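You operate a simulated robot arm through the tools that you are given. There is no shell and no other tool. Be economical: measure what you need, move in short steps, check, and stop when the job is done.

You are at the controls of a simulated two-armed robot. One attempt, no reset.

JOB
On the top of the packing table, fold the blue dust cloth in half.
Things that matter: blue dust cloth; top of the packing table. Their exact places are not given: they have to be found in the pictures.

The check looks at the end state, three seconds after you hand in, the way a careful person would. Anything else that was tipped, shoved, dropped, spilled or broken makes it a failure. Flat cloth is picked up by pressing the open fingertips on it (5 to 10 N) and closing them slowly along it; thin cloth reads only 2 to 8 mm in the jaws.

ROBOT AND FRAMES
Two 7-joint arms with two-finger parallel grippers on one trunk, on a base that drives. Base frame: it is fixed to the floor where the robot stands at the start and does not move with it; the origin is under the middle of the robot, x ahead of it, y to its left, z up. Readings come in mm, degrees, newtons and seconds.
The left shoulder is at the start at [70, 163, 1095], the right one opposite. Places, roughly: top of the packing table [600, 200, 800]. Payload 3.43 kg a hand.
Tool frame (each hand has its own): the origin (TCP) lies between the finger pads and is the grasp point; the fingertips stand 34 mm ahead of it; z points along the fingers, y is the line along which they close. Largest opening 128 mm; finger width 24, thickness 12; the body of the gripper, 48 by 130 mm, starts 96 mm behind the TCP.
Orientation is that of the tool frame in the base frame, as a unit quaternion [x, y, z, w]. With the fingers straight down and closing along the base's y, the tool's x points along the base's -x, its y along +y and its z along -z.

CONTROLS
- The arms move only by the tool jog_arm. It takes "left_rows", "right_rows" or both (then of equal length, played together; a hand with none holds still); each is one flat list of numbers, 6 for each row, row after row: the shift along the tool's x, y, z in units of 25 mm (1.0 is 25 mm), then the turn, a rotation vector about the tool's x, y, z in units of 8 degrees (1.0 is 8 degrees). In form: [x, y, z, rx, ry, rz, x, y, z, rx, ry, rz, ...]. A call has 1 to 20 rows; each row shifts and turns the commanded pose from where the row before left it, along the tool's axes as they then stand. "left_fingers" and "right_fingers" are, for a hand that has rows, the finger opening in m, from 0 to 0.128, set as the call begins (left out, the last holds). A call with a number of a shift or a turn outside -1 to 1 is refused whole. A row lasts 0.2 s, in which the tool goes at most 50 mm and 8.6 degrees; a call with a longer step from one row to the next is refused whole, and so is a gripper value outside its range. Where a pose cannot be reached the arm comes as near as it can. A force on the tool above 40 N (or 10 N above the force at the start of the call, whichever is more), or a blocked arm, ends the call early, and 0.2 s more pass. Each finger travels about 153 mm/s and halts on what it meets, pressing with about 35 N; the grip force reading is that of the motor and also rises with nothing between the fingers. The clock runs only during rows and for 0.2 s after the last one: add rows that do not move to give the fingers time. The reply holds the time, the measured pose of the TCP, the force on the tool along the base axes, the opening and the grip force, in the units named above and with some noise, and new pictures: "views" is both (left out), scene, wrist or none (wrist: the cameras of the hands that moved).
- Cameras (640 x 400 px; columns grow to the right, rows downward): "scene" is now at [136.8, -12.3, 1321]; the picture's right is [-0.13, -0.99, 0.00], its down [-0.66, 0.09, -0.74] and it looks along [0.74, -0.10, -0.67] (base axes); focal length 261 px, centre (320, 200). "left" rides on the left gripper at [76, 11, -160] in its tool frame; the picture's right is [-0.15, 0.99, 0.00], its down [-0.88, -0.13, -0.46] and it looks along [-0.45, -0.07, 0.89] (tool axes); focal length 234 px, centre (320, 200). "right" rides on the right gripper at [76, -11, -160] in its tool frame; the picture's right is [0.15, 0.99, 0.00], its down [-0.88, 0.13, -0.46] and it looks along [-0.45, 0.07, 0.89] (tool axes); focal length 234 px, centre (320, 200).
- move_column(by): slides the trunk up (or, below 0, down) by that many mm; the arms and the scene camera ride with it, the base frame stays. It gives what a move gives, with no picture.
- base_move(legs): drives the robot by 1 to 6 legs, each [ahead, left, turn to the left] in mm, mm and degrees, along the robot's own axes; the way and the turn of a leg run together, so that a leg with both is an arc; at most 1500 mm and 180 degrees a leg. The arms and the cameras ride along, it lands a little off, and it stops where it bumps. It gives what a move gives, and a new picture of the scene camera.
- aim_head(pan, tilt): turns the head with the scene camera to pan (to the left, within 86 degrees either way) and tilt (down, from -29 to 69), counted from straight ahead of the robot. It gives what a move gives, and a new picture of the scene camera.
- probe_pixels(camera, pixels): for up to 12 pixels [column, row] of the newest picture of that camera ("zoom" is the newest enlarged one), the place [x, y, z] in the base frame of the surface seen there, good to about 3 mm, but the place of the scene camera against the robot may be out by one fixed shift of up to 12 mm in any direction. It takes no simulated time.
- zoom(camera, box): a new picture of the part [left, top, right, bottom] of that camera's present view, enlarged. It takes no simulated time.
- sign_off(): hands the job in; it is judged then, once.

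Go step by step. Measure first, check grasps and placings, and put right what went wrong. The budget is 80 turns and 170 pictures, counting those below and the enlarged ones. Unless the task says otherwise, let go and move clear before handing in, and close with one line.

The tools are called after "Emit:" by a JSON object that holds its "api" and its "payload". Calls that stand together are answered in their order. jog_arm: Moves the arms, as the interface text tells. Its arguments: {"type":"object","properties":{"left_rows":{"type":"array","items":{"type":"number"}},"left_fingers":{"type":"number"},"right_rows":{"type":"array","items":{"type":"number"}},"right_fingers":{"type":"number"},"views":{"type":"string","enum":["both","scene","wrist","none"]}},"required":[]} The other tools are called the same way: move_column (by) slides the trunk up or down; base_move (legs) drives the base; aim_head (pan, tilt) turns the head that bears the scene camera; probe_pixels (camera, pixels) gives the place of the surface under pixels of a picture; zoom (camera, box) takes an enlarged picture of a part of a camera's view; sign_off () hands the job in.

At the start:

```text
t: 0.0
left_eef_pos: [624.5, 334.6, 1016.2]
left_tool_rot: [-0.001, 1.0, 0.002, 0.0]
left_contact_force: [-0.4, 0.2, 0.2]
left_grip_width: 127.9
left_gripper_force: 0.0
right_eef_pos: [606.8, -250.3, 994.1]
right_tool_rot: [0.0, 1.0, 0.0, 0.0]
right_contact_force: [-0.1, -0.3, -0.9]
right_grip_width: 128.0
right_gripper_force: 0.0
trunk travel left (down, up): [-575.0, 365.0]
robot x, y, heading: [-3.2, -1.0, 0.0]
head pan, tilt: [-7.4, 42.0]
```

scene: 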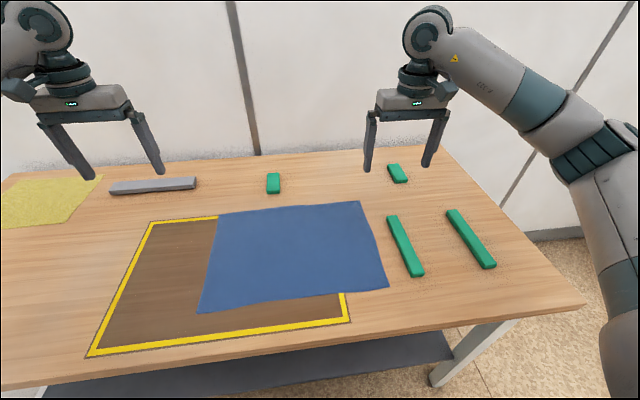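
right: 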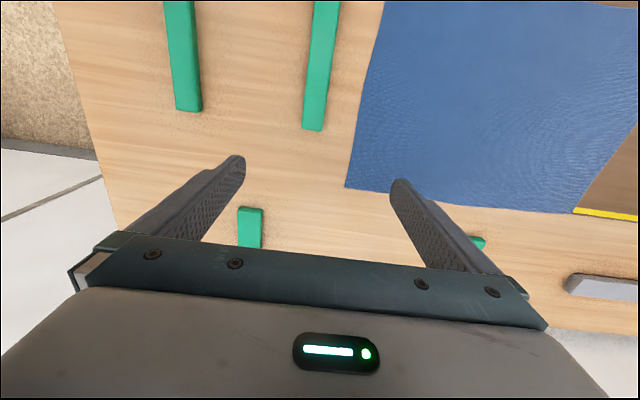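
left: 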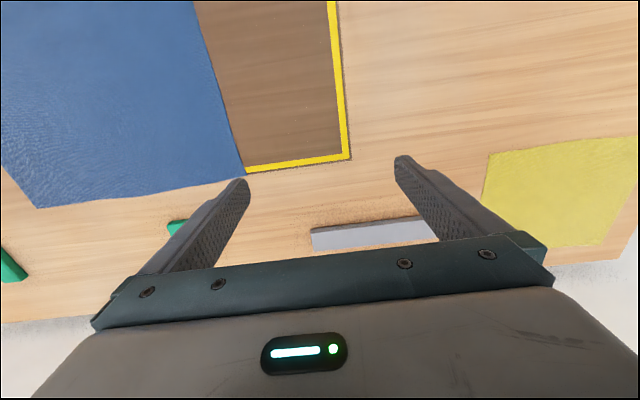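

The blue cloth's corners appear at scene pixels (218,214), (360,201), (388,287) and (198,312). I'll measure them, along with the objects around the cloth.

Emit:
{"api": "probe_pixels", "payload": {"camera": "scene", "pixels": [[220, 216], [358, 203], [385, 286], [201, 310], [290, 250], [405, 245], [274, 182], [397, 173], [155, 186], [220, 340], [345, 316], [160, 280]]}}

Emit:
{"api": "probe_pixels", "payload": {"camera": "right", "pixels": [[348, 185], [385, 8], [572, 210], [480, 100], [316, 100], [250, 225]]}}

Emit:
{"api": "probe_pixels", "payload": {"camera": "left", "pixels": [[240, 173], [40, 204], [195, 8], [100, 120]]}}

```text
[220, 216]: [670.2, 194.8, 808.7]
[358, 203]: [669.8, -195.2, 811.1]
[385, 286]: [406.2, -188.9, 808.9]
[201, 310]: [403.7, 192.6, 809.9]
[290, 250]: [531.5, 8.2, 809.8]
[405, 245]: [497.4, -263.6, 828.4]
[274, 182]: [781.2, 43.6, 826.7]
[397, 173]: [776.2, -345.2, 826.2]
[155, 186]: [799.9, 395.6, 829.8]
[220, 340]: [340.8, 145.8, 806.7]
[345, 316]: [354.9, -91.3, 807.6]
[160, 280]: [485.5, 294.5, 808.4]
```

```text
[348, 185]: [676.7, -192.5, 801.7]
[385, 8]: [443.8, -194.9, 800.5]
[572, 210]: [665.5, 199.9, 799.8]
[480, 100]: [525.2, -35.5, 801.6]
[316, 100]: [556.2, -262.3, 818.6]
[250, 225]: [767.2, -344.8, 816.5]
```

```text
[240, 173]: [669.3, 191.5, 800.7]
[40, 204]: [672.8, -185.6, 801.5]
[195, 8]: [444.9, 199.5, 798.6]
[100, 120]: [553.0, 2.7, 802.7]
```

The wrist cameras put the cloth flat at about x 402–674, y −195…197, with the table top near z 800. The scene camera reads roughly 8 mm too high. I'll fold the far edge toward me with both hands, and back up 100 mm first so the hands can tilt at the near edge.

Emit:
{"api": "base_move", "payload": {"legs": [[-100, 0, 0]]}}

```text
t: 1.1
left_eef_pos: [526.0, 333.7, 1017.3]
left_tool_rot: [0.0, 1.0, 0.0, 0.0]
left_contact_force: [0.5, -0.6, 0.2]
left_grip_width: 128.0
left_gripper_force: 0.1
right_eef_pos: [508.1, -249.6, 994.7]
right_tool_rot: [0.0, 1.0, -0.001, 0.0]
right_contact_force: [0.3, -0.3, 0.0]
right_grip_width: 127.6
right_gripper_force: 0.0
trunk travel left (down, up): [-575.0, 365.0]
robot x, y, heading: [-98.5, 0.0, -0.2]
head pan, tilt: [-7.4, 42.0]
```

scene: 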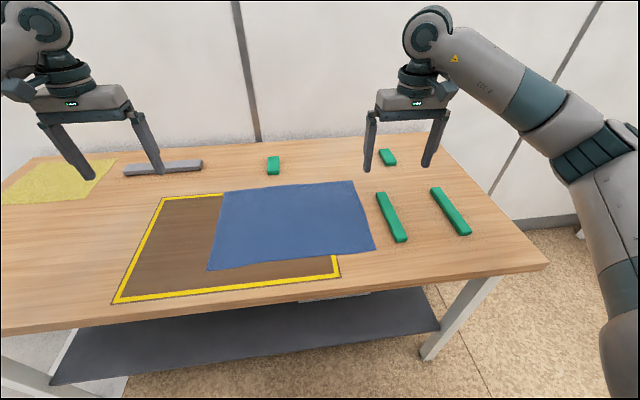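

The cloth is undisturbed and the base backed up about 98 mm. Next I'll hover both hands over the far corners, at about z 900.

Emit:
{"api": "jog_arm", "payload": {"left_rows": [-0.67, -0.819, 0.586, 0, 0, 0, -0.67, -0.819, 0.586, 0, 0, 0, -0.67, -0.819, 0.586, 0, 0, 0, -0.67, -0.819, 0.586, 0, 0, 0, -0.67, -0.819, 0.586, 0, 0, 0, -0.67, -0.819, 0.586, 0, 0, 0, -0.67, -0.819, 0.586, 0, 0, 0, -0.67, -0.819, 0.586, 0, 0, 0, 0, 0, 0, 0, 0, 0], "right_rows": [-0.77, 0.418, 0.474, 0, 0, 0, -0.77, 0.418, 0.474, 0, 0, 0, -0.77, 0.418, 0.474, 0, 0, 0, -0.77, 0.418, 0.474, 0, 0, 0, -0.77, 0.418, 0.474, 0, 0, 0, -0.77, 0.418, 0.474, 0, 0, 0, -0.77, 0.418, 0.474, 0, 0, 0, -0.77, 0.418, 0.474, 0, 0, 0, 0, 0, 0, 0, 0, 0], "left_fingers": 0.026, "right_fingers": 0.026, "views": "both"}}

```text
t: 3.1
left_eef_pos: [659.9, 167.7, 898.7]
left_tool_rot: [0.0, 1.0, 0.0, 0.0]
left_contact_force: [0.4, 0.5, 0.0]
left_grip_width: 26.0
left_gripper_force: 0.0
right_eef_pos: [661.1, -167.3, 899.1]
right_tool_rot: [0.001, 1.0, 0.0, -0.001]
right_contact_force: [0.1, 0.0, 0.0]
right_grip_width: 25.6
right_gripper_force: 0.0
trunk travel left (down, up): [-575.0, 365.0]
robot x, y, heading: [-97.7, 0.0, 0.1]
head pan, tilt: [-7.4, 42.0]
```

scene: 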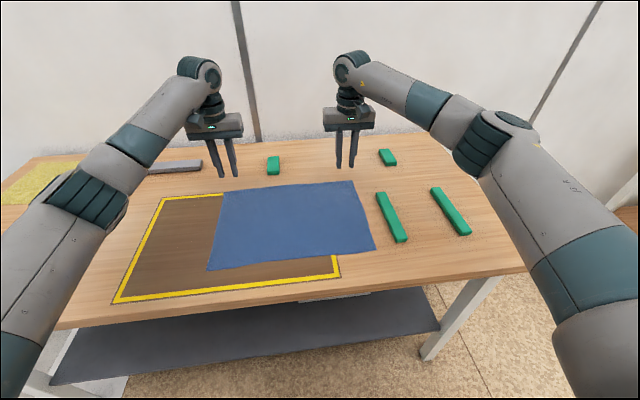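
right: 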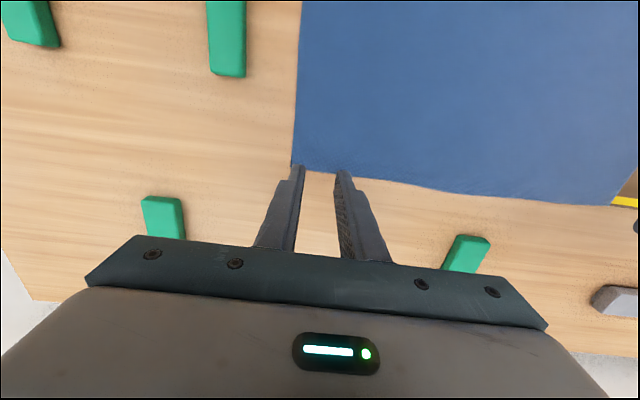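
left: 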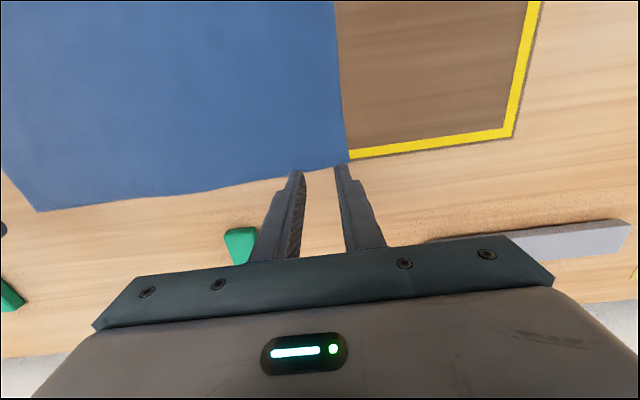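

Both hands hover near the far corners, which sit at about (293,166) in the right view and (347,161) in the left. I'll re-measure the edges from these close views.

Emit:
{"api": "probe_pixels", "payload": {"camera": "right", "pixels": [[294, 163], [322, 168], [380, 176], [500, 190], [612, 203]]}}

Emit:
{"api": "probe_pixels", "payload": {"camera": "left", "pixels": [[346, 160], [320, 166], [260, 178], [150, 193], [40, 208]]}}

```text
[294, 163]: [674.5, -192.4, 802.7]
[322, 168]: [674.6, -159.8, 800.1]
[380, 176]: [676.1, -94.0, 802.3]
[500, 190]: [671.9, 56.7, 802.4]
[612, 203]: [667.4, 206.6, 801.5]
```

```text
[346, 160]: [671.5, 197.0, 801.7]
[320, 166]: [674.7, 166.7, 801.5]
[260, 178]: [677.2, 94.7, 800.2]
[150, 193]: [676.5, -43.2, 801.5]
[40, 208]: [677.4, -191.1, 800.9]
```

The corners are confirmed at (675,−192) and (672,197), and the fingertips are about 64 mm above the cloth. I'll descend 58 mm, then creep the rest.

Emit:
{"api": "jog_arm", "payload": {"left_rows": [0, 0, 0.58, 0, 0, 0, 0, 0, 0.58, 0, 0, 0, 0, 0, 0.58, 0, 0, 0, 0, 0, 0.58, 0, 0, 0, 0, 0, 0, 0, 0, 0], "right_rows": [0, 0.02, 0.58, 0, 0, 0, 0, 0.02, 0.58, 0, 0, 0, 0, 0, 0.58, 0, 0, 0, 0, 0, 0.58, 0, 0, 0, 0, 0, 0, 0, 0, 0], "views": "none"}}

```text
t: 4.3
left_eef_pos: [661.0, 169.0, 842.0]
left_tool_rot: [0.0, 1.0, 0.0, 0.0]
left_contact_force: [-0.4, -0.8, 0.1]
left_grip_width: 26.0
left_gripper_force: 0.0
right_eef_pos: [662.7, -167.6, 842.0]
right_tool_rot: [0.001, 1.0, 0.0, -0.001]
right_contact_force: [0.2, 0.1, -0.3]
right_grip_width: 25.8
right_gripper_force: 0.1
trunk travel left (down, up): [-575.0, 365.0]
robot x, y, heading: [-100.0, 2.3, -0.0]
head pan, tilt: [-7.4, 42.0]
```

The tips are now about 7 mm above the surface with no contact. I'll go 6 mm lower slowly.

Emit:
{"api": "jog_arm", "payload": {"left_rows": [0, 0, 0.08, 0, 0, 0, 0, 0, 0.08, 0, 0, 0, 0, 0, 0.08, 0, 0, 0, 0, 0, 0, 0, 0, 0], "right_rows": [0, 0, 0.08, 0, 0, 0, 0, 0, 0.08, 0, 0, 0, 0, 0, 0.08, 0, 0, 0, 0, 0, 0, 0, 0, 0], "views": "none"}}

```text
t: 5.3
left_eef_pos: [660.7, 169.9, 837.0]
left_tool_rot: [0.0, 1.0, 0.0, 0.0]
left_contact_force: [-1.5, 0.5, 0.1]
left_grip_width: 26.0
left_gripper_force: 0.2
right_eef_pos: [662.6, -167.0, 835.4]
right_tool_rot: [0.0, 1.0, 0.0, -0.001]
right_contact_force: [0.4, -0.4, -0.2]
right_grip_width: 25.9
right_gripper_force: 0.2
trunk travel left (down, up): [-575.0, 365.0]
robot x, y, heading: [-95.1, -0.5, 0.2]
head pan, tilt: [-7.4, 42.0]
```

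There is no contact yet, so I'll go another 2 mm.

Emit:
{"api": "jog_arm", "payload": {"left_rows": [0, 0, 0.04, 0, 0, 0, 0, 0, 0.04, 0, 0, 0, 0, 0, 0, 0, 0, 0], "right_rows": [0, 0, 0.04, 0, 0, 0, 0, 0, 0.04, 0, 0, 0, 0, 0, 0, 0, 0, 0], "views": "none"}}

```text
t: 6.1
left_eef_pos: [659.9, 170.2, 835.6]
left_tool_rot: [0.0, 1.0, 0.0, 0.001]
left_contact_force: [0.5, 0.4, 4.0]
left_grip_width: 26.0
left_gripper_force: 0.0
right_eef_pos: [661.9, -167.1, 834.3]
right_tool_rot: [0.001, 1.0, 0.0, 0.001]
right_contact_force: [1.1, -3.1, 11.0]
right_grip_width: 26.2
right_gripper_force: 0.3
trunk travel left (down, up): [-575.0, 365.0]
robot x, y, heading: [-97.7, -0.9, 0.2]
head pan, tilt: [-7.4, 42.0]
```

Both hands are in contact, left at 4 N and right at 11 N. I'll trim both toward about 8 N and start closing slightly.

Emit:
{"api": "jog_arm", "payload": {"left_rows": [0, 0, 0.02, 0, 0, 0, 0, 0, 0, 0, 0, 0], "right_rows": [0, 0, -0.01, 0, 0, 0, 0, 0, 0, 0, 0, 0], "left_fingers": 0.023, "right_fingers": 0.023, "views": "none"}}

```text
t: 6.7
left_eef_pos: [659.8, 170.0, 834.9]
left_tool_rot: [0.0, 1.0, -0.001, 0.002]
left_contact_force: [2.1, -2.0, 10.4]
left_grip_width: 21.8
left_gripper_force: 0.0
right_eef_pos: [662.1, -165.0, 835.0]
right_tool_rot: [0.0, 1.0, 0.0, 0.001]
right_contact_force: [2.2, 2.0, 11.4]
right_grip_width: 21.7
right_gripper_force: 0.1
trunk travel left (down, up): [-575.0, 365.0]
robot x, y, heading: [-95.4, -0.5, 0.2]
head pan, tilt: [-7.4, 42.0]
```

Emit:
{"api": "jog_arm", "payload": {"left_rows": [0, 0, 0, 0, 0, 0, 0, 0, 0, 0, 0, 0], "right_rows": [0, 0, 0, 0, 0, 0, 0, 0, 0, 0, 0, 0], "left_fingers": 0.017, "right_fingers": 0.017, "views": "wrist"}}

```text
t: 7.3
left_eef_pos: [659.1, 168.4, 836.1]
left_tool_rot: [0.0, 1.0, 0.0, 0.002]
left_contact_force: [1.5, -0.4, 12.2]
left_grip_width: 16.1
left_gripper_force: 0.1
right_eef_pos: [661.4, -166.5, 835.8]
right_tool_rot: [0.0, 1.0, 0.0, 0.001]
right_contact_force: [0.7, 1.1, 11.5]
right_grip_width: 15.9
right_gripper_force: 0.1
trunk travel left (down, up): [-575.0, 365.0]
robot x, y, heading: [-94.2, -0.8, 0.1]
head pan, tilt: [-7.4, 42.0]
```

right: 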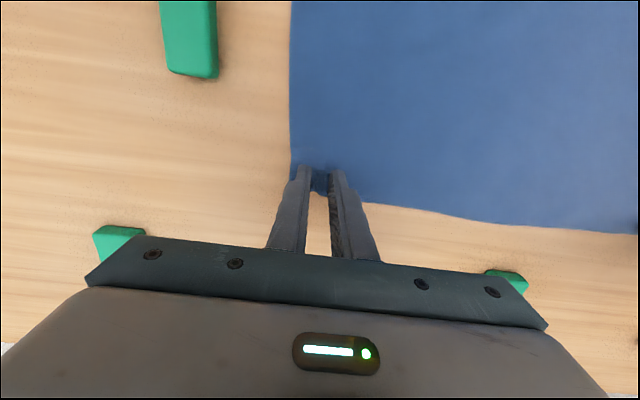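
left: 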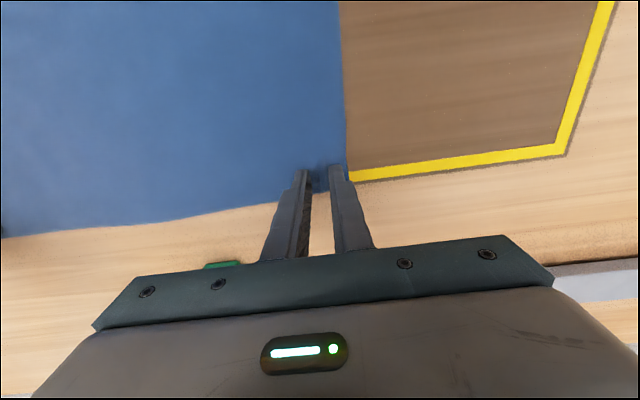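

The cloth is starting to bunch between the fingertips in both hands, at (320,180) and (318,178). I'll keep closing.

Emit:
{"api": "jog_arm", "payload": {"left_rows": [0, 0, -0.01, 0, 0, 0, 0, 0, 0, 0, 0, 0], "right_rows": [0, 0, -0.01, 0, 0, 0, 0, 0, 0, 0, 0, 0], "left_fingers": 0.011, "right_fingers": 0.011, "views": "none"}}

Emit:
{"api": "jog_arm", "payload": {"left_rows": [0, 0, 0, 0, 0, 0, 0, 0, 0, 0, 0, 0], "right_rows": [0, 0, 0, 0, 0, 0, 0, 0, 0, 0, 0, 0], "left_fingers": 0.006, "right_fingers": 0.006, "views": "none"}}

Emit:
{"api": "jog_arm", "payload": {"left_rows": [0, 0, 0, 0, 0, 0, 0, 0, 0, 0, 0, 0], "right_rows": [0, 0, 0, 0, 0, 0, 0, 0, 0, 0, 0, 0], "left_fingers": 0.0, "right_fingers": 0.0, "views": "wrist"}}

```text
t: 7.9
left_eef_pos: [658.6, 169.7, 835.5]
left_tool_rot: [0.001, 1.0, 0.0, 0.001]
left_contact_force: [1.6, -2.1, 14.9]
left_grip_width: 9.4
left_gripper_force: 0.1
right_eef_pos: [660.6, -165.3, 835.7]
right_tool_rot: [0.0, 1.0, 0.0, 0.001]
right_contact_force: [-1.7, 0.9, 10.0]
right_grip_width: 9.7
right_gripper_force: 0.1
trunk travel left (down, up): [-575.0, 365.0]
robot x, y, heading: [-95.2, -1.4, -0.1]
head pan, tilt: [-7.4, 42.0]
```

```text
t: 8.5
left_eef_pos: [660.2, 170.0, 835.9]
left_tool_rot: [0.0, 1.0, 0.001, 0.002]
left_contact_force: [0.1, -0.9, 17.3]
left_grip_width: 4.6
left_gripper_force: 0.1
right_eef_pos: [661.4, -165.1, 835.5]
right_tool_rot: [0.001, 1.0, 0.0, 0.001]
right_contact_force: [0.8, -0.2, 9.0]
right_grip_width: 4.6
right_gripper_force: 0.1
trunk travel left (down, up): [-575.0, 365.0]
robot x, y, heading: [-95.5, 1.6, -0.2]
head pan, tilt: [-7.4, 42.0]
```

```text
t: 9.1
left_eef_pos: [658.2, 169.4, 834.4]
left_tool_rot: [-0.001, 1.0, 0.0, 0.002]
left_contact_force: [-0.3, 1.4, 19.7]
left_grip_width: 2.4
left_gripper_force: 34.3
right_eef_pos: [659.6, -165.8, 835.5]
right_tool_rot: [0.0, 1.0, 0.0, 0.001]
right_contact_force: [0.6, -1.7, 7.3]
right_grip_width: 0.0
right_gripper_force: 33.4
trunk travel left (down, up): [-575.0, 365.0]
robot x, y, heading: [-95.9, 2.0, -0.1]
head pan, tilt: [-7.4, 42.0]
```

right: 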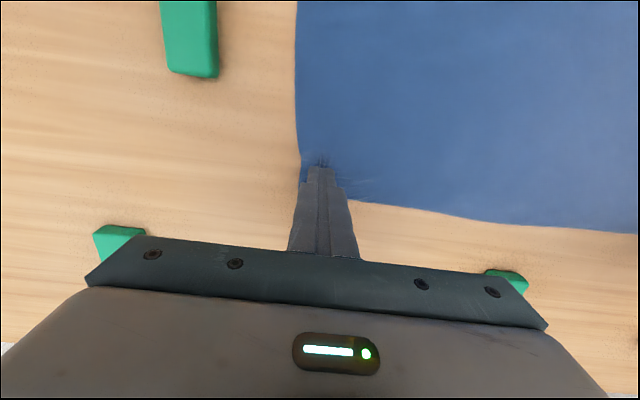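
left: 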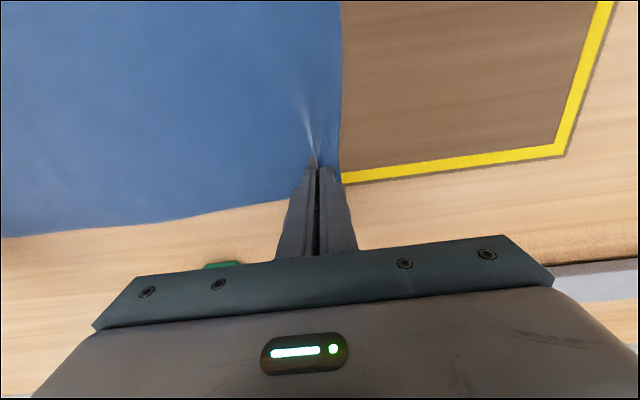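

The left hand holds cloth at 2.4 mm, but the right closed to 0.0 mm, so its cloth slipped out. I'll lift the right hand slightly, reopen it and press again a bit harder.

Emit:
{"api": "jog_arm", "payload": {"right_rows": [0, 0, -0.16, 0, 0, 0, 0, 0, -0.16, 0, 0, 0, 0, 0, 0, 0, 0, 0], "views": "none"}}

Emit:
{"api": "jog_arm", "payload": {"right_rows": [0, 0, 0, 0, 0, 0, 0, 0, 0.16, 0, 0, 0, 0, 0, 0.16, 0, 0, 0, 0, 0, 0.02, 0, 0, 0, 0, 0, 0, 0, 0, 0], "right_fingers": 0.026, "views": "wrist"}}

```text
t: 9.9
left_eef_pos: [659.7, 170.1, 835.0]
left_tool_rot: [-0.002, 1.0, 0.0, 0.002]
left_contact_force: [-1.9, 2.7, 23.0]
left_grip_width: 2.0
left_gripper_force: 35.1
right_eef_pos: [661.1, -166.8, 843.4]
right_tool_rot: [0.0, 1.0, 0.0, 0.0]
right_contact_force: [-0.1, -0.9, 1.1]
right_grip_width: 0.1
right_gripper_force: 33.5
trunk travel left (down, up): [-575.0, 365.0]
robot x, y, heading: [-99.6, 0.8, 0.1]
head pan, tilt: [-7.4, 42.0]
```

```text
t: 11.1
left_eef_pos: [658.4, 169.6, 834.4]
left_tool_rot: [0.0, 1.0, 0.0, 0.001]
left_contact_force: [1.4, 1.4, 21.2]
left_grip_width: 2.1
left_gripper_force: 34.7
right_eef_pos: [659.7, -165.5, 834.8]
right_tool_rot: [-0.001, 1.0, 0.0, 0.002]
right_contact_force: [1.4, 0.1, 8.7]
right_grip_width: 26.1
right_gripper_force: 0.0
trunk travel left (down, up): [-575.0, 365.0]
robot x, y, heading: [-97.8, 1.7, 0.0]
head pan, tilt: [-7.4, 42.0]
```

right: 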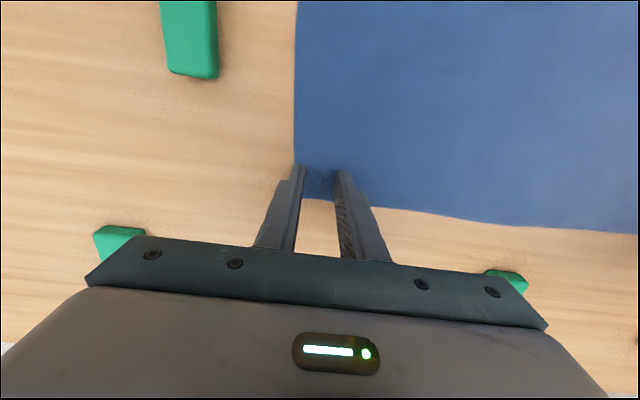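

The right outer finger sits right on the cloth's edge at (297,168), which explains the slip. I'll lift, shift 9 mm inward along y and 4 mm toward me, and press again.

Emit:
{"api": "jog_arm", "payload": {"right_rows": [0, 0, -0.2, 0, 0, 0, 0.16, 0.36, 0, 0, 0, 0, 0, 0, 0.16, 0, 0, 0, 0, 0, 0.05, 0, 0, 0, 0, 0, 0, 0, 0, 0], "views": "wrist"}}

```text
t: 12.3
left_eef_pos: [660.1, 169.8, 836.0]
left_tool_rot: [0.0, 1.0, 0.001, 0.002]
left_contact_force: [2.1, 1.2, 24.9]
left_grip_width: 2.0
left_gripper_force: 35.0
right_eef_pos: [655.5, -157.6, 836.3]
right_tool_rot: [0.001, 1.0, 0.001, 0.002]
right_contact_force: [-1.9, 0.2, 4.8]
right_grip_width: 26.3
right_gripper_force: 0.0
trunk travel left (down, up): [-575.0, 365.0]
robot x, y, heading: [-99.3, -0.0, 0.1]
head pan, tilt: [-7.4, 42.0]
```

right: 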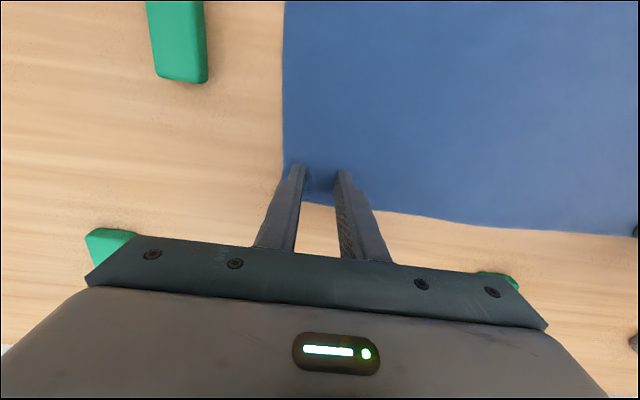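

Both right fingers are now on cloth at 5 N. I'll press slightly more and close in steps.

Emit:
{"api": "jog_arm", "payload": {"right_rows": [0, 0, 0.03, 0, 0, 0, 0, 0, 0, 0, 0, 0], "right_fingers": 0.022, "views": "none"}}

Emit:
{"api": "jog_arm", "payload": {"right_rows": [0, 0, 0.01, 0, 0, 0, 0, 0, 0, 0, 0, 0], "right_fingers": 0.017, "views": "none"}}

Emit:
{"api": "jog_arm", "payload": {"right_rows": [0, 0, 0.01, 0, 0, 0, 0, 0, 0, 0, 0, 0], "right_fingers": 0.012, "views": "wrist"}}

```text
t: 12.9
left_eef_pos: [658.4, 169.9, 835.3]
left_tool_rot: [0.0, 1.0, 0.0, 0.002]
left_contact_force: [4.1, 1.8, 20.4]
left_grip_width: 2.0
left_gripper_force: 34.9
right_eef_pos: [656.4, -156.5, 835.0]
right_tool_rot: [0.0, 1.0, -0.001, 0.002]
right_contact_force: [-3.4, 1.9, 11.0]
right_grip_width: 21.6
right_gripper_force: 0.1
trunk travel left (down, up): [-575.0, 365.0]
robot x, y, heading: [-95.2, 0.3, -0.2]
head pan, tilt: [-7.4, 42.0]
```

```text
t: 13.5
left_eef_pos: [658.2, 169.4, 835.5]
left_tool_rot: [0.0, 1.0, -0.001, 0.002]
left_contact_force: [4.1, 0.3, 19.3]
left_grip_width: 2.2
left_gripper_force: 35.0
right_eef_pos: [656.8, -157.2, 833.8]
right_tool_rot: [0.001, 1.0, 0.0, 0.002]
right_contact_force: [2.0, 2.6, 15.3]
right_grip_width: 16.2
right_gripper_force: 0.0
trunk travel left (down, up): [-575.0, 365.0]
robot x, y, heading: [-99.0, 0.4, -0.1]
head pan, tilt: [-7.4, 42.0]
```

```text
t: 14.1
left_eef_pos: [660.0, 169.4, 835.9]
left_tool_rot: [0.0, 1.0, 0.0, 0.001]
left_contact_force: [4.4, -1.3, 18.2]
left_grip_width: 2.1
left_gripper_force: 35.1
right_eef_pos: [656.2, -156.9, 834.7]
right_tool_rot: [0.001, 1.0, -0.001, 0.002]
right_contact_force: [1.9, 4.9, 18.7]
right_grip_width: 10.9
right_gripper_force: 0.0
trunk travel left (down, up): [-575.0, 365.0]
robot x, y, heading: [-97.7, 1.7, -0.1]
head pan, tilt: [-7.4, 42.0]
```

right: 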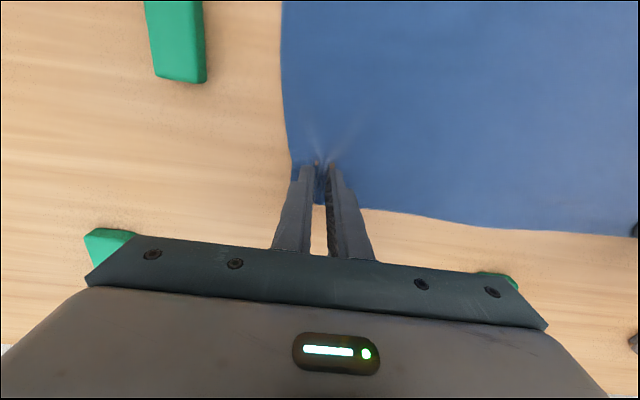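

A ridge is forming at (320,165), and I'll finish closing.

Emit:
{"api": "jog_arm", "payload": {"right_rows": [0, 0, 0, 0, 0, 0, 0, 0, 0, 0, 0, 0], "right_fingers": 0.007, "views": "none"}}

Emit:
{"api": "jog_arm", "payload": {"right_rows": [0, 0, 0, 0, 0, 0, 0, 0, 0, 0, 0, 0], "right_fingers": 0.0, "views": "wrist"}}

```text
t: 14.7
left_eef_pos: [659.0, 169.0, 834.8]
left_tool_rot: [0.0, 1.0, 0.0, 0.002]
left_contact_force: [3.0, -4.5, 15.4]
left_grip_width: 2.2
left_gripper_force: 35.3
right_eef_pos: [655.4, -156.5, 835.7]
right_tool_rot: [0.0, 1.0, 0.0, 0.002]
right_contact_force: [0.5, 4.8, 22.5]
right_grip_width: 7.0
right_gripper_force: 0.2
trunk travel left (down, up): [-575.0, 365.0]
robot x, y, heading: [-96.0, -0.0, 0.2]
head pan, tilt: [-7.4, 42.0]
```

```text
t: 15.3
left_eef_pos: [658.2, 169.8, 835.8]
left_tool_rot: [0.0, 1.0, 0.0, 0.001]
left_contact_force: [2.7, -6.9, 12.2]
left_grip_width: 1.9
left_gripper_force: 34.4
right_eef_pos: [656.3, -155.8, 834.5]
right_tool_rot: [0.0, 1.0, 0.0, 0.001]
right_contact_force: [1.2, 8.0, 25.3]
right_grip_width: 2.2
right_gripper_force: 35.1
trunk travel left (down, up): [-575.0, 365.0]
robot x, y, heading: [-96.8, 2.2, 0.2]
head pan, tilt: [-7.4, 42.0]
```

right: 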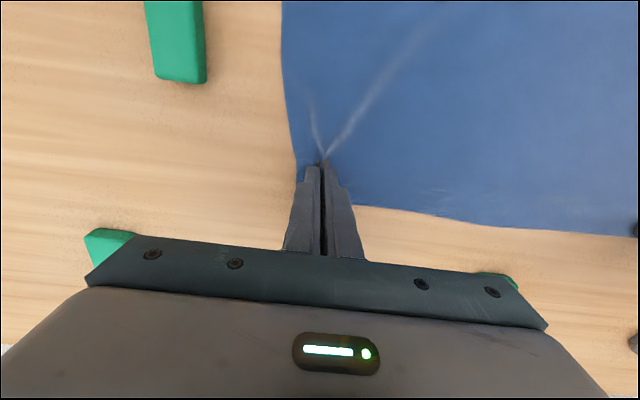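

Both hands now read about 2 mm of cloth. I'll lift gently 60 mm with a slight move toward me, then check.

Emit:
{"api": "jog_arm", "payload": {"left_rows": [0.05, 0, -0.4, 0, 0, 0, 0.05, 0, -0.4, 0, 0, 0, 0.1, 0, -0.4, 0, 0, 0, 0.15, 0, -0.4, 0, 0, 0, 0.2, 0, -0.4, 0, 0, 0, 0.2, 0, -0.4, 0, 0, 0, 0, 0, 0, 0, 0, 0], "right_rows": [0.05, 0, -0.4, 0, 0, 0, 0.05, 0, -0.4, 0, 0, 0, 0.1, 0, -0.4, 0, 0, 0, 0.15, 0, -0.4, 0, 0, 0, 0.2, 0, -0.4, 0, 0, 0, 0.2, 0, -0.4, 0, 0, 0, 0, 0, 0, 0, 0, 0], "views": "both"}}

```text
t: 16.9
left_eef_pos: [643.1, 169.4, 892.6]
left_tool_rot: [-0.001, 1.0, 0.0, 0.0]
left_contact_force: [0.6, -6.6, -0.7]
left_grip_width: 2.0
left_gripper_force: 35.5
right_eef_pos: [639.5, -155.4, 889.9]
right_tool_rot: [0.0, 1.0, -0.001, -0.002]
right_contact_force: [0.5, 6.4, -0.9]
right_grip_width: 1.8
right_gripper_force: 34.5
trunk travel left (down, up): [-575.0, 365.0]
robot x, y, heading: [-96.9, 2.6, 0.1]
head pan, tilt: [-7.4, 42.0]
```

scene: 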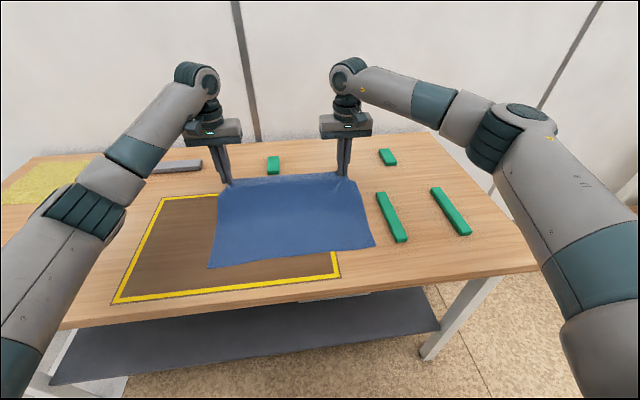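
right: 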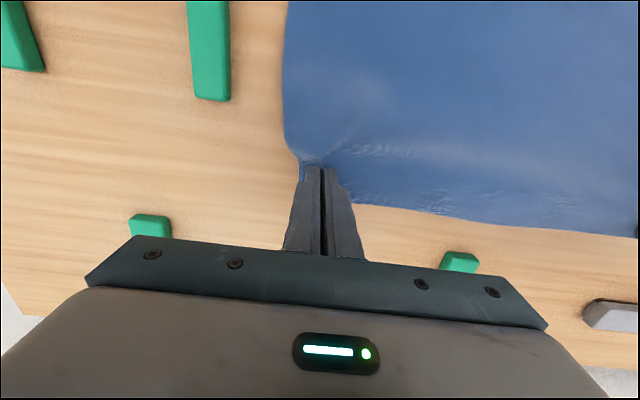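
left: 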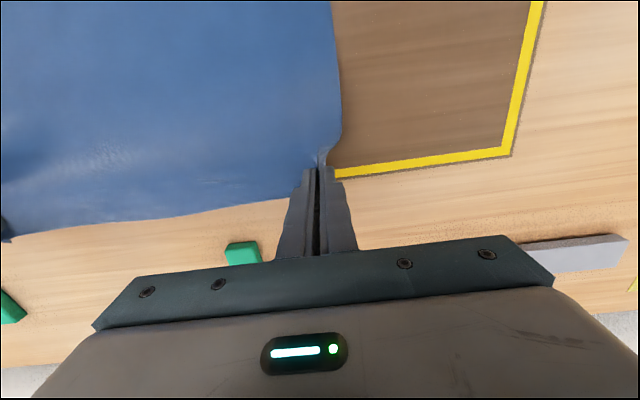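

Both corners are lifted cleanly, and the hands are pulling about 6.5 N against each other sideways. I'll measure the near edge, carry the edge to the top of its arc above the crease, and ease the hands inward a little.

Emit:
{"api": "probe_pixels", "payload": {"camera": "scene", "pixels": [[211, 267], [250, 261], [300, 256], [350, 250], [373, 246], [136, 300], [336, 274]]}}

Emit:
{"api": "jog_arm", "payload": {"left_rows": [1.0, -0.04, -0.92, 0, 0, 0, 0.8, -0.04, -0.56, 0, 0, 0, 1.0, 0, -0.44, 0, 0, 0, 0.92, 0, -0.24, 0, 0, 0, 0.92, 0, -0.04, 0, 0, 0, 0, 0, 0, 0, 0, 0], "right_rows": [1.0, 0.04, -0.92, 0, 0, 0, 0.8, 0.04, -0.56, 0, 0, 0, 1.0, 0, -0.44, 0, 0, 0, 0.92, 0, -0.24, 0, 0, 0, 0.92, 0, -0.04, 0, 0, 0, 0, 0, 0, 0, 0, 0], "views": "scene"}}

```text
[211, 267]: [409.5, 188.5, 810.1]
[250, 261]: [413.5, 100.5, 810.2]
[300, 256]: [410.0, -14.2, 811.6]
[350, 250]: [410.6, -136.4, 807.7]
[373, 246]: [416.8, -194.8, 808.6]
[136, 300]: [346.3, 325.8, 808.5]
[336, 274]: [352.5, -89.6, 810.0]
```

```text
t: 18.3
left_eef_pos: [525.4, 168.6, 947.3]
left_tool_rot: [0.0, 1.0, 0.0, 0.0]
left_contact_force: [0.4, -1.0, -0.9]
left_grip_width: 2.3
left_gripper_force: 35.2
right_eef_pos: [522.4, -153.1, 946.1]
right_tool_rot: [0.0, 1.0, 0.0, -0.001]
right_contact_force: [-0.3, 2.3, -0.4]
right_grip_width: 1.6
right_gripper_force: 35.4
trunk travel left (down, up): [-575.0, 365.0]
robot x, y, heading: [-97.2, 1.3, 0.1]
head pan, tilt: [-7.4, 42.0]
```

scene: 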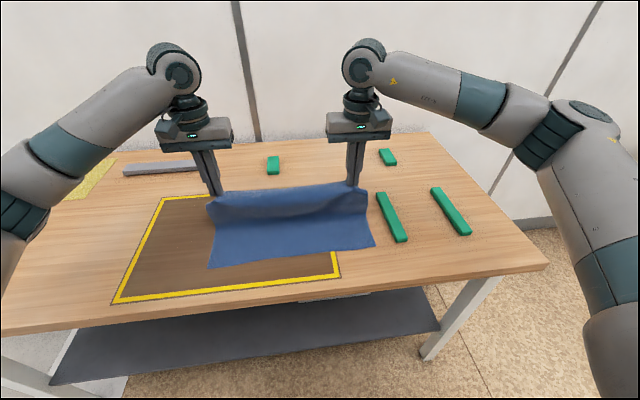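

The edge is above the crease, the side pull has relaxed, and the fold is forming. I'll bring it over and down while tilting the hands 40° so the fingers point away from me and the edge lays flat.

Emit:
{"api": "jog_arm", "payload": {"left_rows": [0.68, 0, 0.124, 0, -0.625, 0, 0.736, 0, 0.193, 0, -0.625, 0, 0.68, 0, 0.193, 0, -0.625, 0, 0.675, 0, 0.229, 0, -0.625, 0, 0.67, 0, 0.228, 0, -0.625, 0, 0.63, 0, 0.253, 0, -0.625, 0, 0.614, 0, 0.223, 0, -0.625, 0, 0.571, 0, 0.23, 0, -0.625, 0, 0, 0, 0, 0, 0, 0], "right_rows": [0.68, 0, 0.124, 0, -0.625, 0, 0.736, 0, 0.193, 0, -0.625, 0, 0.68, 0, 0.193, 0, -0.625, 0, 0.675, 0, 0.229, 0, -0.625, 0, 0.67, 0, 0.228, 0, -0.625, 0, 0.63, 0, 0.253, 0, -0.625, 0, 0.614, 0, 0.223, 0, -0.625, 0, 0.571, 0, 0.23, 0, -0.625, 0, 0, 0, 0, 0, 0, 0], "views": "both"}}

```text
t: 20.3
left_eef_pos: [424.0, 165.2, 870.2]
left_tool_rot: [-0.001, 0.94, 0.001, 0.342]
left_contact_force: [0.3, -1.1, 0.6]
left_grip_width: 2.2
left_gripper_force: 35.4
left hand out of reach, approached as far as the arm can: row 8
right_eef_pos: [420.2, -153.8, 870.0]
right_tool_rot: [0.001, 0.94, -0.001, 0.342]
right_contact_force: [0.2, 1.1, -0.3]
right_grip_width: 1.9
right_gripper_force: 35.3
right hand out of reach, approached as far as the arm can: row 8
trunk travel left (down, up): [-575.0, 365.0]
robot x, y, heading: [-99.5, -2.1, 0.1]
head pan, tilt: [-7.4, 42.0]
```

scene: 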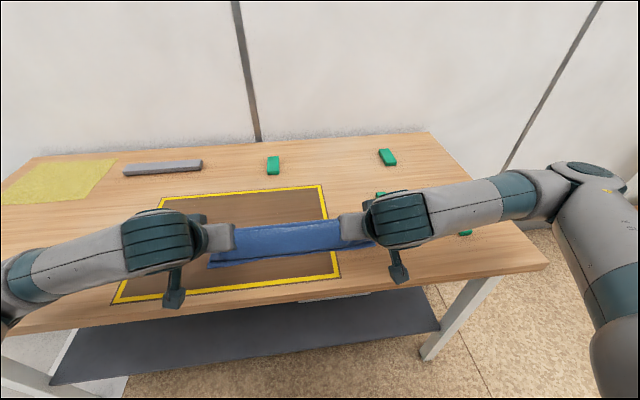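
right: 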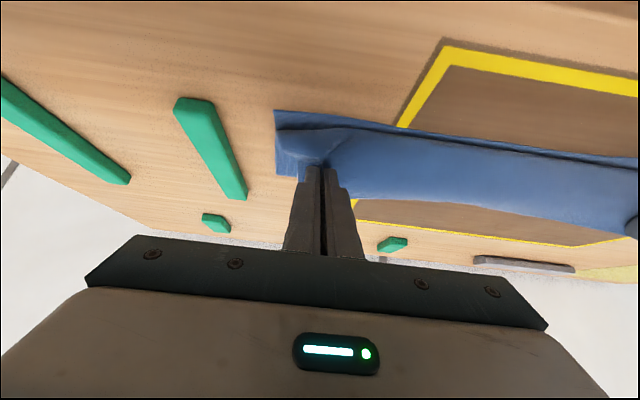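
left: 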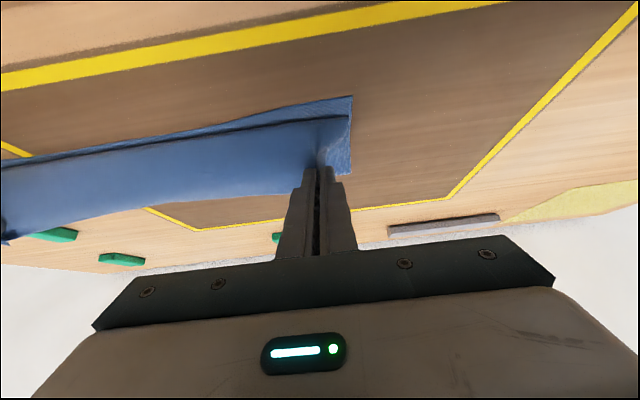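

The fold looks good, but both arms hit their inner reach limit at this tilt. I can finish the motion with the base and trunk instead. First I'll measure the near corners from the wrist views, at (351,97) left and (276,111) right.

Emit:
{"api": "probe_pixels", "payload": {"camera": "left", "pixels": [[350, 99], [300, 106], [250, 116], [348, 172], [200, 126], [150, 136], [250, 192], [150, 208]]}}

Emit:
{"api": "probe_pixels", "payload": {"camera": "right", "pixels": [[277, 112], [320, 117], [400, 129], [500, 143], [279, 172], [400, 197], [500, 208]]}}

```text
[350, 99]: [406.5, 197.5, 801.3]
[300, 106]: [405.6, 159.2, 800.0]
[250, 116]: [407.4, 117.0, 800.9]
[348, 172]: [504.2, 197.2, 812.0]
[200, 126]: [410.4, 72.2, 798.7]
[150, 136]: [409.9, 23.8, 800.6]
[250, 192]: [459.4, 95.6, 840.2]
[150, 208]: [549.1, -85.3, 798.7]
```

```text
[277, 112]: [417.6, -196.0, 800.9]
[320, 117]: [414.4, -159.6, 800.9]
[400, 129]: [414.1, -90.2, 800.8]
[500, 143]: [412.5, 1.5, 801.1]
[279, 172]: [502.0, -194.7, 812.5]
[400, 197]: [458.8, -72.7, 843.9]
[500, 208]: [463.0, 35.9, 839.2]
```

The near edge of the lower layer is at x≈405 on the left and 416 on the right, so I want the left TCP near 398 and the right near 413 at this tilt. I'll ease the hands forward, left 14 mm and right 34 mm, then drive the base back 40 mm to stay within reach.

Emit:
{"api": "jog_arm", "payload": {"left_rows": [-0.215, 0, 0.18, 0, 0, 0, -0.215, 0, 0.18, 0, 0, 0, 0, 0, 0, 0, 0, 0], "right_rows": [-0.52, 0, 0.437, 0, 0, 0, -0.52, 0, 0.437, 0, 0, 0, 0, 0, 0, 0, 0, 0], "views": "none"}}

Emit:
{"api": "base_move", "payload": {"legs": [[-40, 0, 0]]}}

```text
t: 21.1
left_eef_pos: [437.9, 165.8, 871.1]
left_tool_rot: [0.0, 0.939, 0.0, 0.343]
left_contact_force: [0.6, -1.0, 0.2]
left_grip_width: 2.2
left_gripper_force: 35.2
right_eef_pos: [453.1, -153.1, 868.8]
right_tool_rot: [-0.001, 0.94, 0.0, 0.341]
right_contact_force: [0.1, 1.1, 0.6]
right_grip_width: 2.0
right_gripper_force: 35.7
trunk travel left (down, up): [-575.0, 365.0]
robot x, y, heading: [-99.9, -0.5, -0.4]
head pan, tilt: [-7.4, 42.0]
```

```text
t: 22.0
left_eef_pos: [396.3, 166.5, 870.1]
left_tool_rot: [0.001, 0.94, 0.0, 0.342]
left_contact_force: [0.4, -1.8, 1.0]
left_grip_width: 2.1
left_gripper_force: 35.4
right_eef_pos: [412.1, -153.8, 869.6]
right_tool_rot: [0.001, 0.94, -0.001, 0.342]
right_contact_force: [-0.8, 1.4, 0.3]
right_grip_width: 1.9
right_gripper_force: 35.3
trunk travel left (down, up): [-575.0, 365.0]
robot x, y, heading: [-136.6, 3.1, 0.2]
head pan, tilt: [-7.4, 42.0]
```

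scene: 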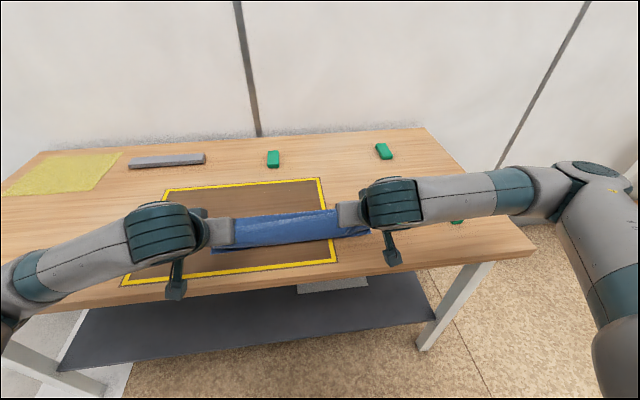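

The hands are in place, at left 396 and right 412. I'll lower them 33 mm straight down and look.

Emit:
{"api": "jog_arm", "payload": {"left_rows": [0.212, 0, 0.253, 0, 0, 0, 0.212, 0, 0.253, 0, 0, 0, 0.212, 0, 0.253, 0, 0, 0, 0.212, 0, 0.253, 0, 0, 0, 0, 0, 0, 0, 0, 0], "right_rows": [0.212, 0, 0.253, 0, 0, 0, 0.212, 0, 0.253, 0, 0, 0, 0.212, 0, 0.253, 0, 0, 0, 0.212, 0, 0.253, 0, 0, 0, 0, 0, 0, 0, 0, 0], "views": "wrist"}}

```text
t: 23.2
left_eef_pos: [399.0, 167.3, 839.3]
left_tool_rot: [0.0, 0.94, 0.0, 0.342]
left_contact_force: [0.7, -2.2, 0.9]
left_grip_width: 2.0
left_gripper_force: 34.9
right_eef_pos: [413.8, -153.2, 837.8]
right_tool_rot: [0.001, 0.939, -0.001, 0.343]
right_contact_force: [-0.4, 0.7, 5.6]
right_grip_width: 2.1
right_gripper_force: 34.9
trunk travel left (down, up): [-575.0, 365.0]
robot x, y, heading: [-136.8, 0.8, -0.1]
head pan, tilt: [-7.4, 42.0]
```

right: 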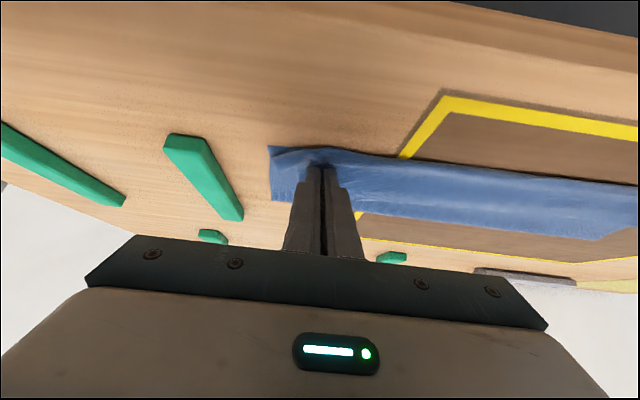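
left: 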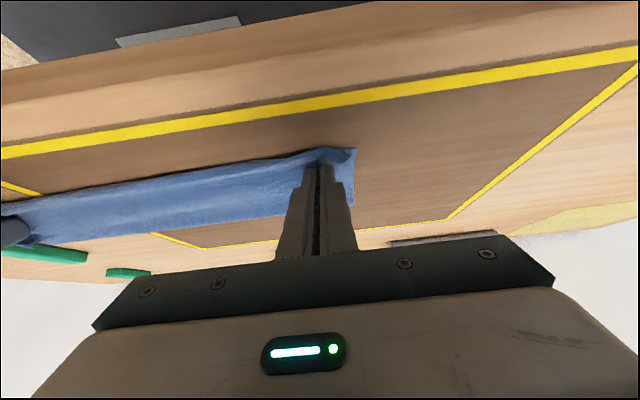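

The right hand is already touching at 5.6 N and the left is about 1 mm above the cloth. I'll zoom in to check the edge alignment before releasing.

Emit:
{"api": "zoom", "payload": {"camera": "left", "box": [200, 110, 400, 235]}}

Emit:
{"api": "zoom", "payload": {"camera": "right", "box": [240, 110, 440, 235]}}

```text
3.20 times, centred on (300, 172) of left
```

zoom: 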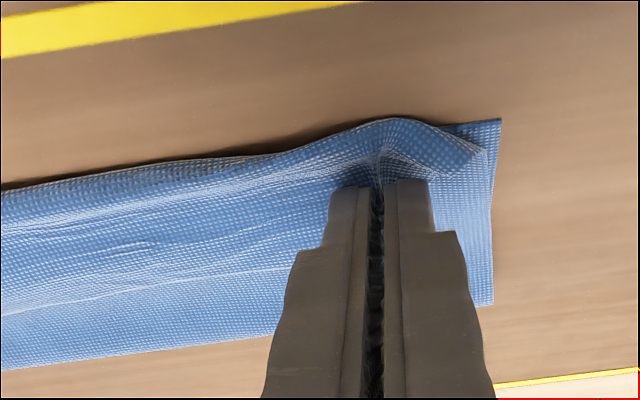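

```text
3.20 times, centred on (340, 172) of right
```

zoom: 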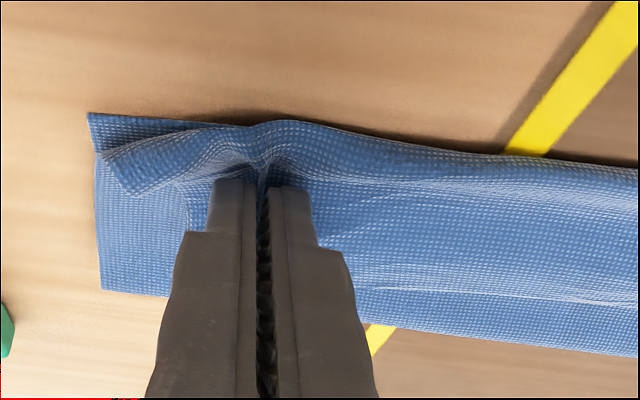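

The upper edge lines up with the lower one, and its corners are only drawn in about 15–20 mm by the pinch. With the tips lightly touching, I'll open slowly in steps so the bunched cloth spreads back out.

Emit:
{"api": "jog_arm", "payload": {"left_rows": [0.045, 0, 0.054, 0, 0, 0, 0, 0, 0, 0, 0, 0], "right_rows": [0, 0, 0, 0, 0, 0, 0, 0, 0, 0, 0, 0], "left_fingers": 0.006, "right_fingers": 0.006, "views": "none"}}

Emit:
{"api": "jog_arm", "payload": {"left_rows": [0, 0, 0, 0, 0, 0, 0, 0, 0, 0, 0, 0], "right_rows": [0, 0, 0, 0, 0, 0, 0, 0, 0, 0, 0, 0], "left_fingers": 0.014, "right_fingers": 0.014, "views": "none"}}

Emit:
{"api": "jog_arm", "payload": {"left_rows": [0, 0, 0, 0, 0, 0, 0, 0, 0, 0, 0, 0], "right_rows": [0, 0, 0, 0, 0, 0, 0, 0, 0, 0, 0, 0], "left_fingers": 0.026, "right_fingers": 0.026, "views": "wrist"}}

```text
t: 23.8
left_eef_pos: [398.4, 167.1, 836.3]
left_tool_rot: [0.0, 0.94, 0.0, 0.342]
left_contact_force: [-1.8, 0.3, 3.3]
left_grip_width: 6.2
left_gripper_force: 0.3
right_eef_pos: [413.6, -153.5, 838.1]
right_tool_rot: [0.001, 0.94, 0.0, 0.342]
right_contact_force: [-0.8, 0.3, -0.6]
right_grip_width: 6.2
right_gripper_force: 0.3
trunk travel left (down, up): [-575.0, 365.0]
robot x, y, heading: [-138.8, 0.5, -0.1]
head pan, tilt: [-7.4, 42.0]
```

```text
t: 24.4
left_eef_pos: [398.1, 166.2, 836.4]
left_tool_rot: [0.0, 0.94, 0.0, 0.342]
left_contact_force: [0.1, 0.7, 3.2]
left_grip_width: 13.1
left_gripper_force: 0.0
right_eef_pos: [412.7, -153.1, 838.3]
right_tool_rot: [0.0, 0.94, 0.0, 0.342]
right_contact_force: [0.2, 1.0, 0.8]
right_grip_width: 14.2
right_gripper_force: 0.0
trunk travel left (down, up): [-575.0, 365.0]
robot x, y, heading: [-135.4, -0.1, 0.2]
head pan, tilt: [-7.4, 42.0]
```

```text
t: 25.0
left_eef_pos: [399.1, 167.2, 836.0]
left_tool_rot: [0.001, 0.94, 0.0, 0.342]
left_contact_force: [-0.6, -1.3, 2.9]
left_grip_width: 25.5
left_gripper_force: 0.1
right_eef_pos: [413.1, -153.9, 836.7]
right_tool_rot: [0.0, 0.94, 0.001, 0.342]
right_contact_force: [-0.9, -0.1, -0.6]
right_grip_width: 25.9
right_gripper_force: 0.0
trunk travel left (down, up): [-575.0, 365.0]
robot x, y, heading: [-137.0, 5.3, 0.1]
head pan, tilt: [-7.4, 42.0]
```

right: 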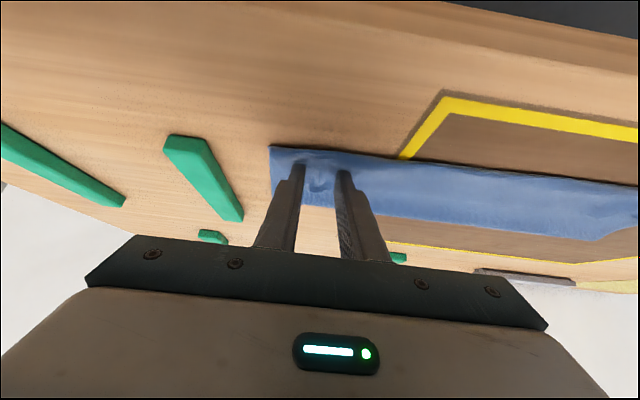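
left: 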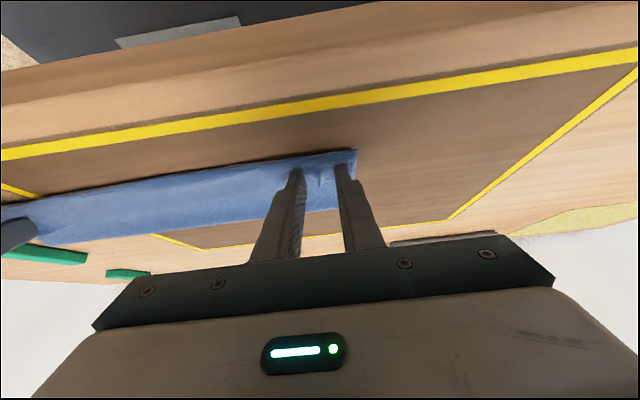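

The cloth is released and the upper corners have spread almost exactly onto the lower ones. I'll lift both hands straight up 80 mm and then spread them out of the camera's way.

Emit:
{"api": "jog_arm", "payload": {"left_rows": [-0.129, 0, -0.153, 0, 0, 0, -0.386, 0, -0.46, 0, 0, 0, -0.643, 0, -0.766, 0, 0, 0, -0.643, 0, -0.766, 0, 0, 0, -0.643, 0, -0.766, 0, 0, 0, -0.3, 1, -0.5, 0, 0.8, 0, -0.3, 1, -0.5, 0, 0.8, 0, -0.3, 1, -0.5, 0, 0.8, 0, 0, 1, -0.5, 0, 0.8, 0, 0, 1, -0.5, 0, 0.8, 0, 0, 1, 0, 0, 0.8, 0, 0, 0, 0, 0, 0, 0], "right_rows": [-0.129, 0, -0.153, 0, 0, 0, -0.386, 0, -0.46, 0, 0, 0, -0.643, 0, -0.766, 0, 0, 0, -0.643, 0, -0.766, 0, 0, 0, -0.643, 0, -0.766, 0, 0, 0, -0.3, -1, -0.5, 0, 0.8, 0, -0.3, -1, -0.5, 0, 0.8, 0, -0.3, -1, -0.5, 0, 0.8, 0, 0, -1, -0.5, 0, 0.8, 0, 0, -1, -0.5, 0, 0.8, 0, 0, -1, 0, 0, 0.8, 0, 0, 0, 0, 0, 0, 0], "views": "both"}}

```text
t: 27.6
left_eef_pos: [389.2, 315.5, 998.2]
left_tool_rot: [0.0, 1.0, 0.001, 0.013]
left_contact_force: [0.1, 0.9, 0.3]
left_grip_width: 26.3
left_gripper_force: 0.1
right_eef_pos: [403.8, -303.8, 999.0]
right_tool_rot: [0.0, 1.0, 0.0, 0.013]
right_contact_force: [-0.1, 0.5, 0.3]
right_grip_width: 25.9
right_gripper_force: 0.2
trunk travel left (down, up): [-575.0, 365.0]
robot x, y, heading: [-135.2, 1.9, -0.1]
head pan, tilt: [-7.4, 42.0]
```

scene: 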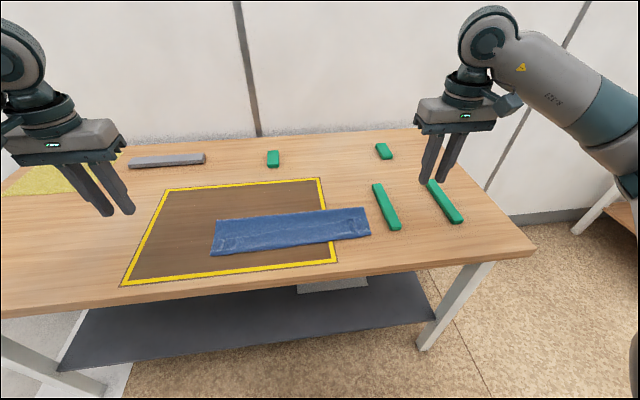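
right: 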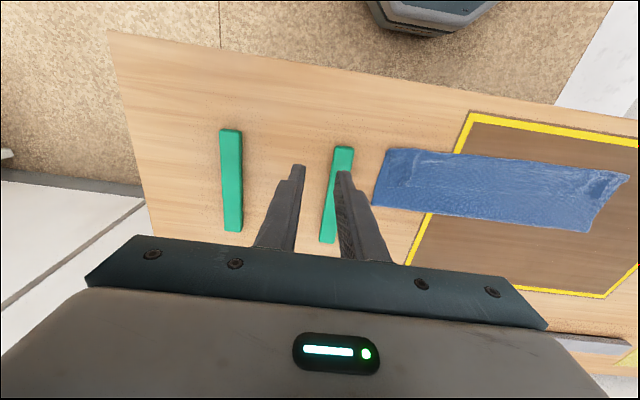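
left: 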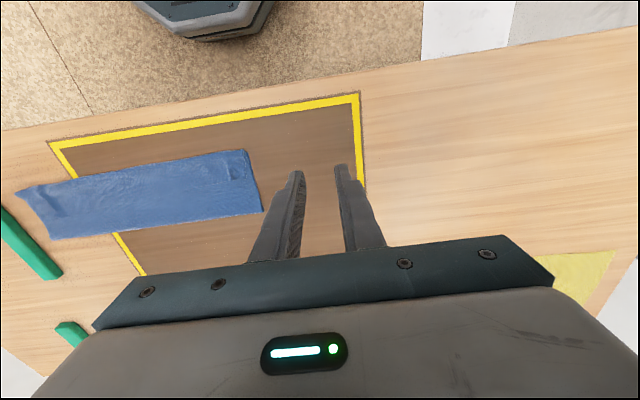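

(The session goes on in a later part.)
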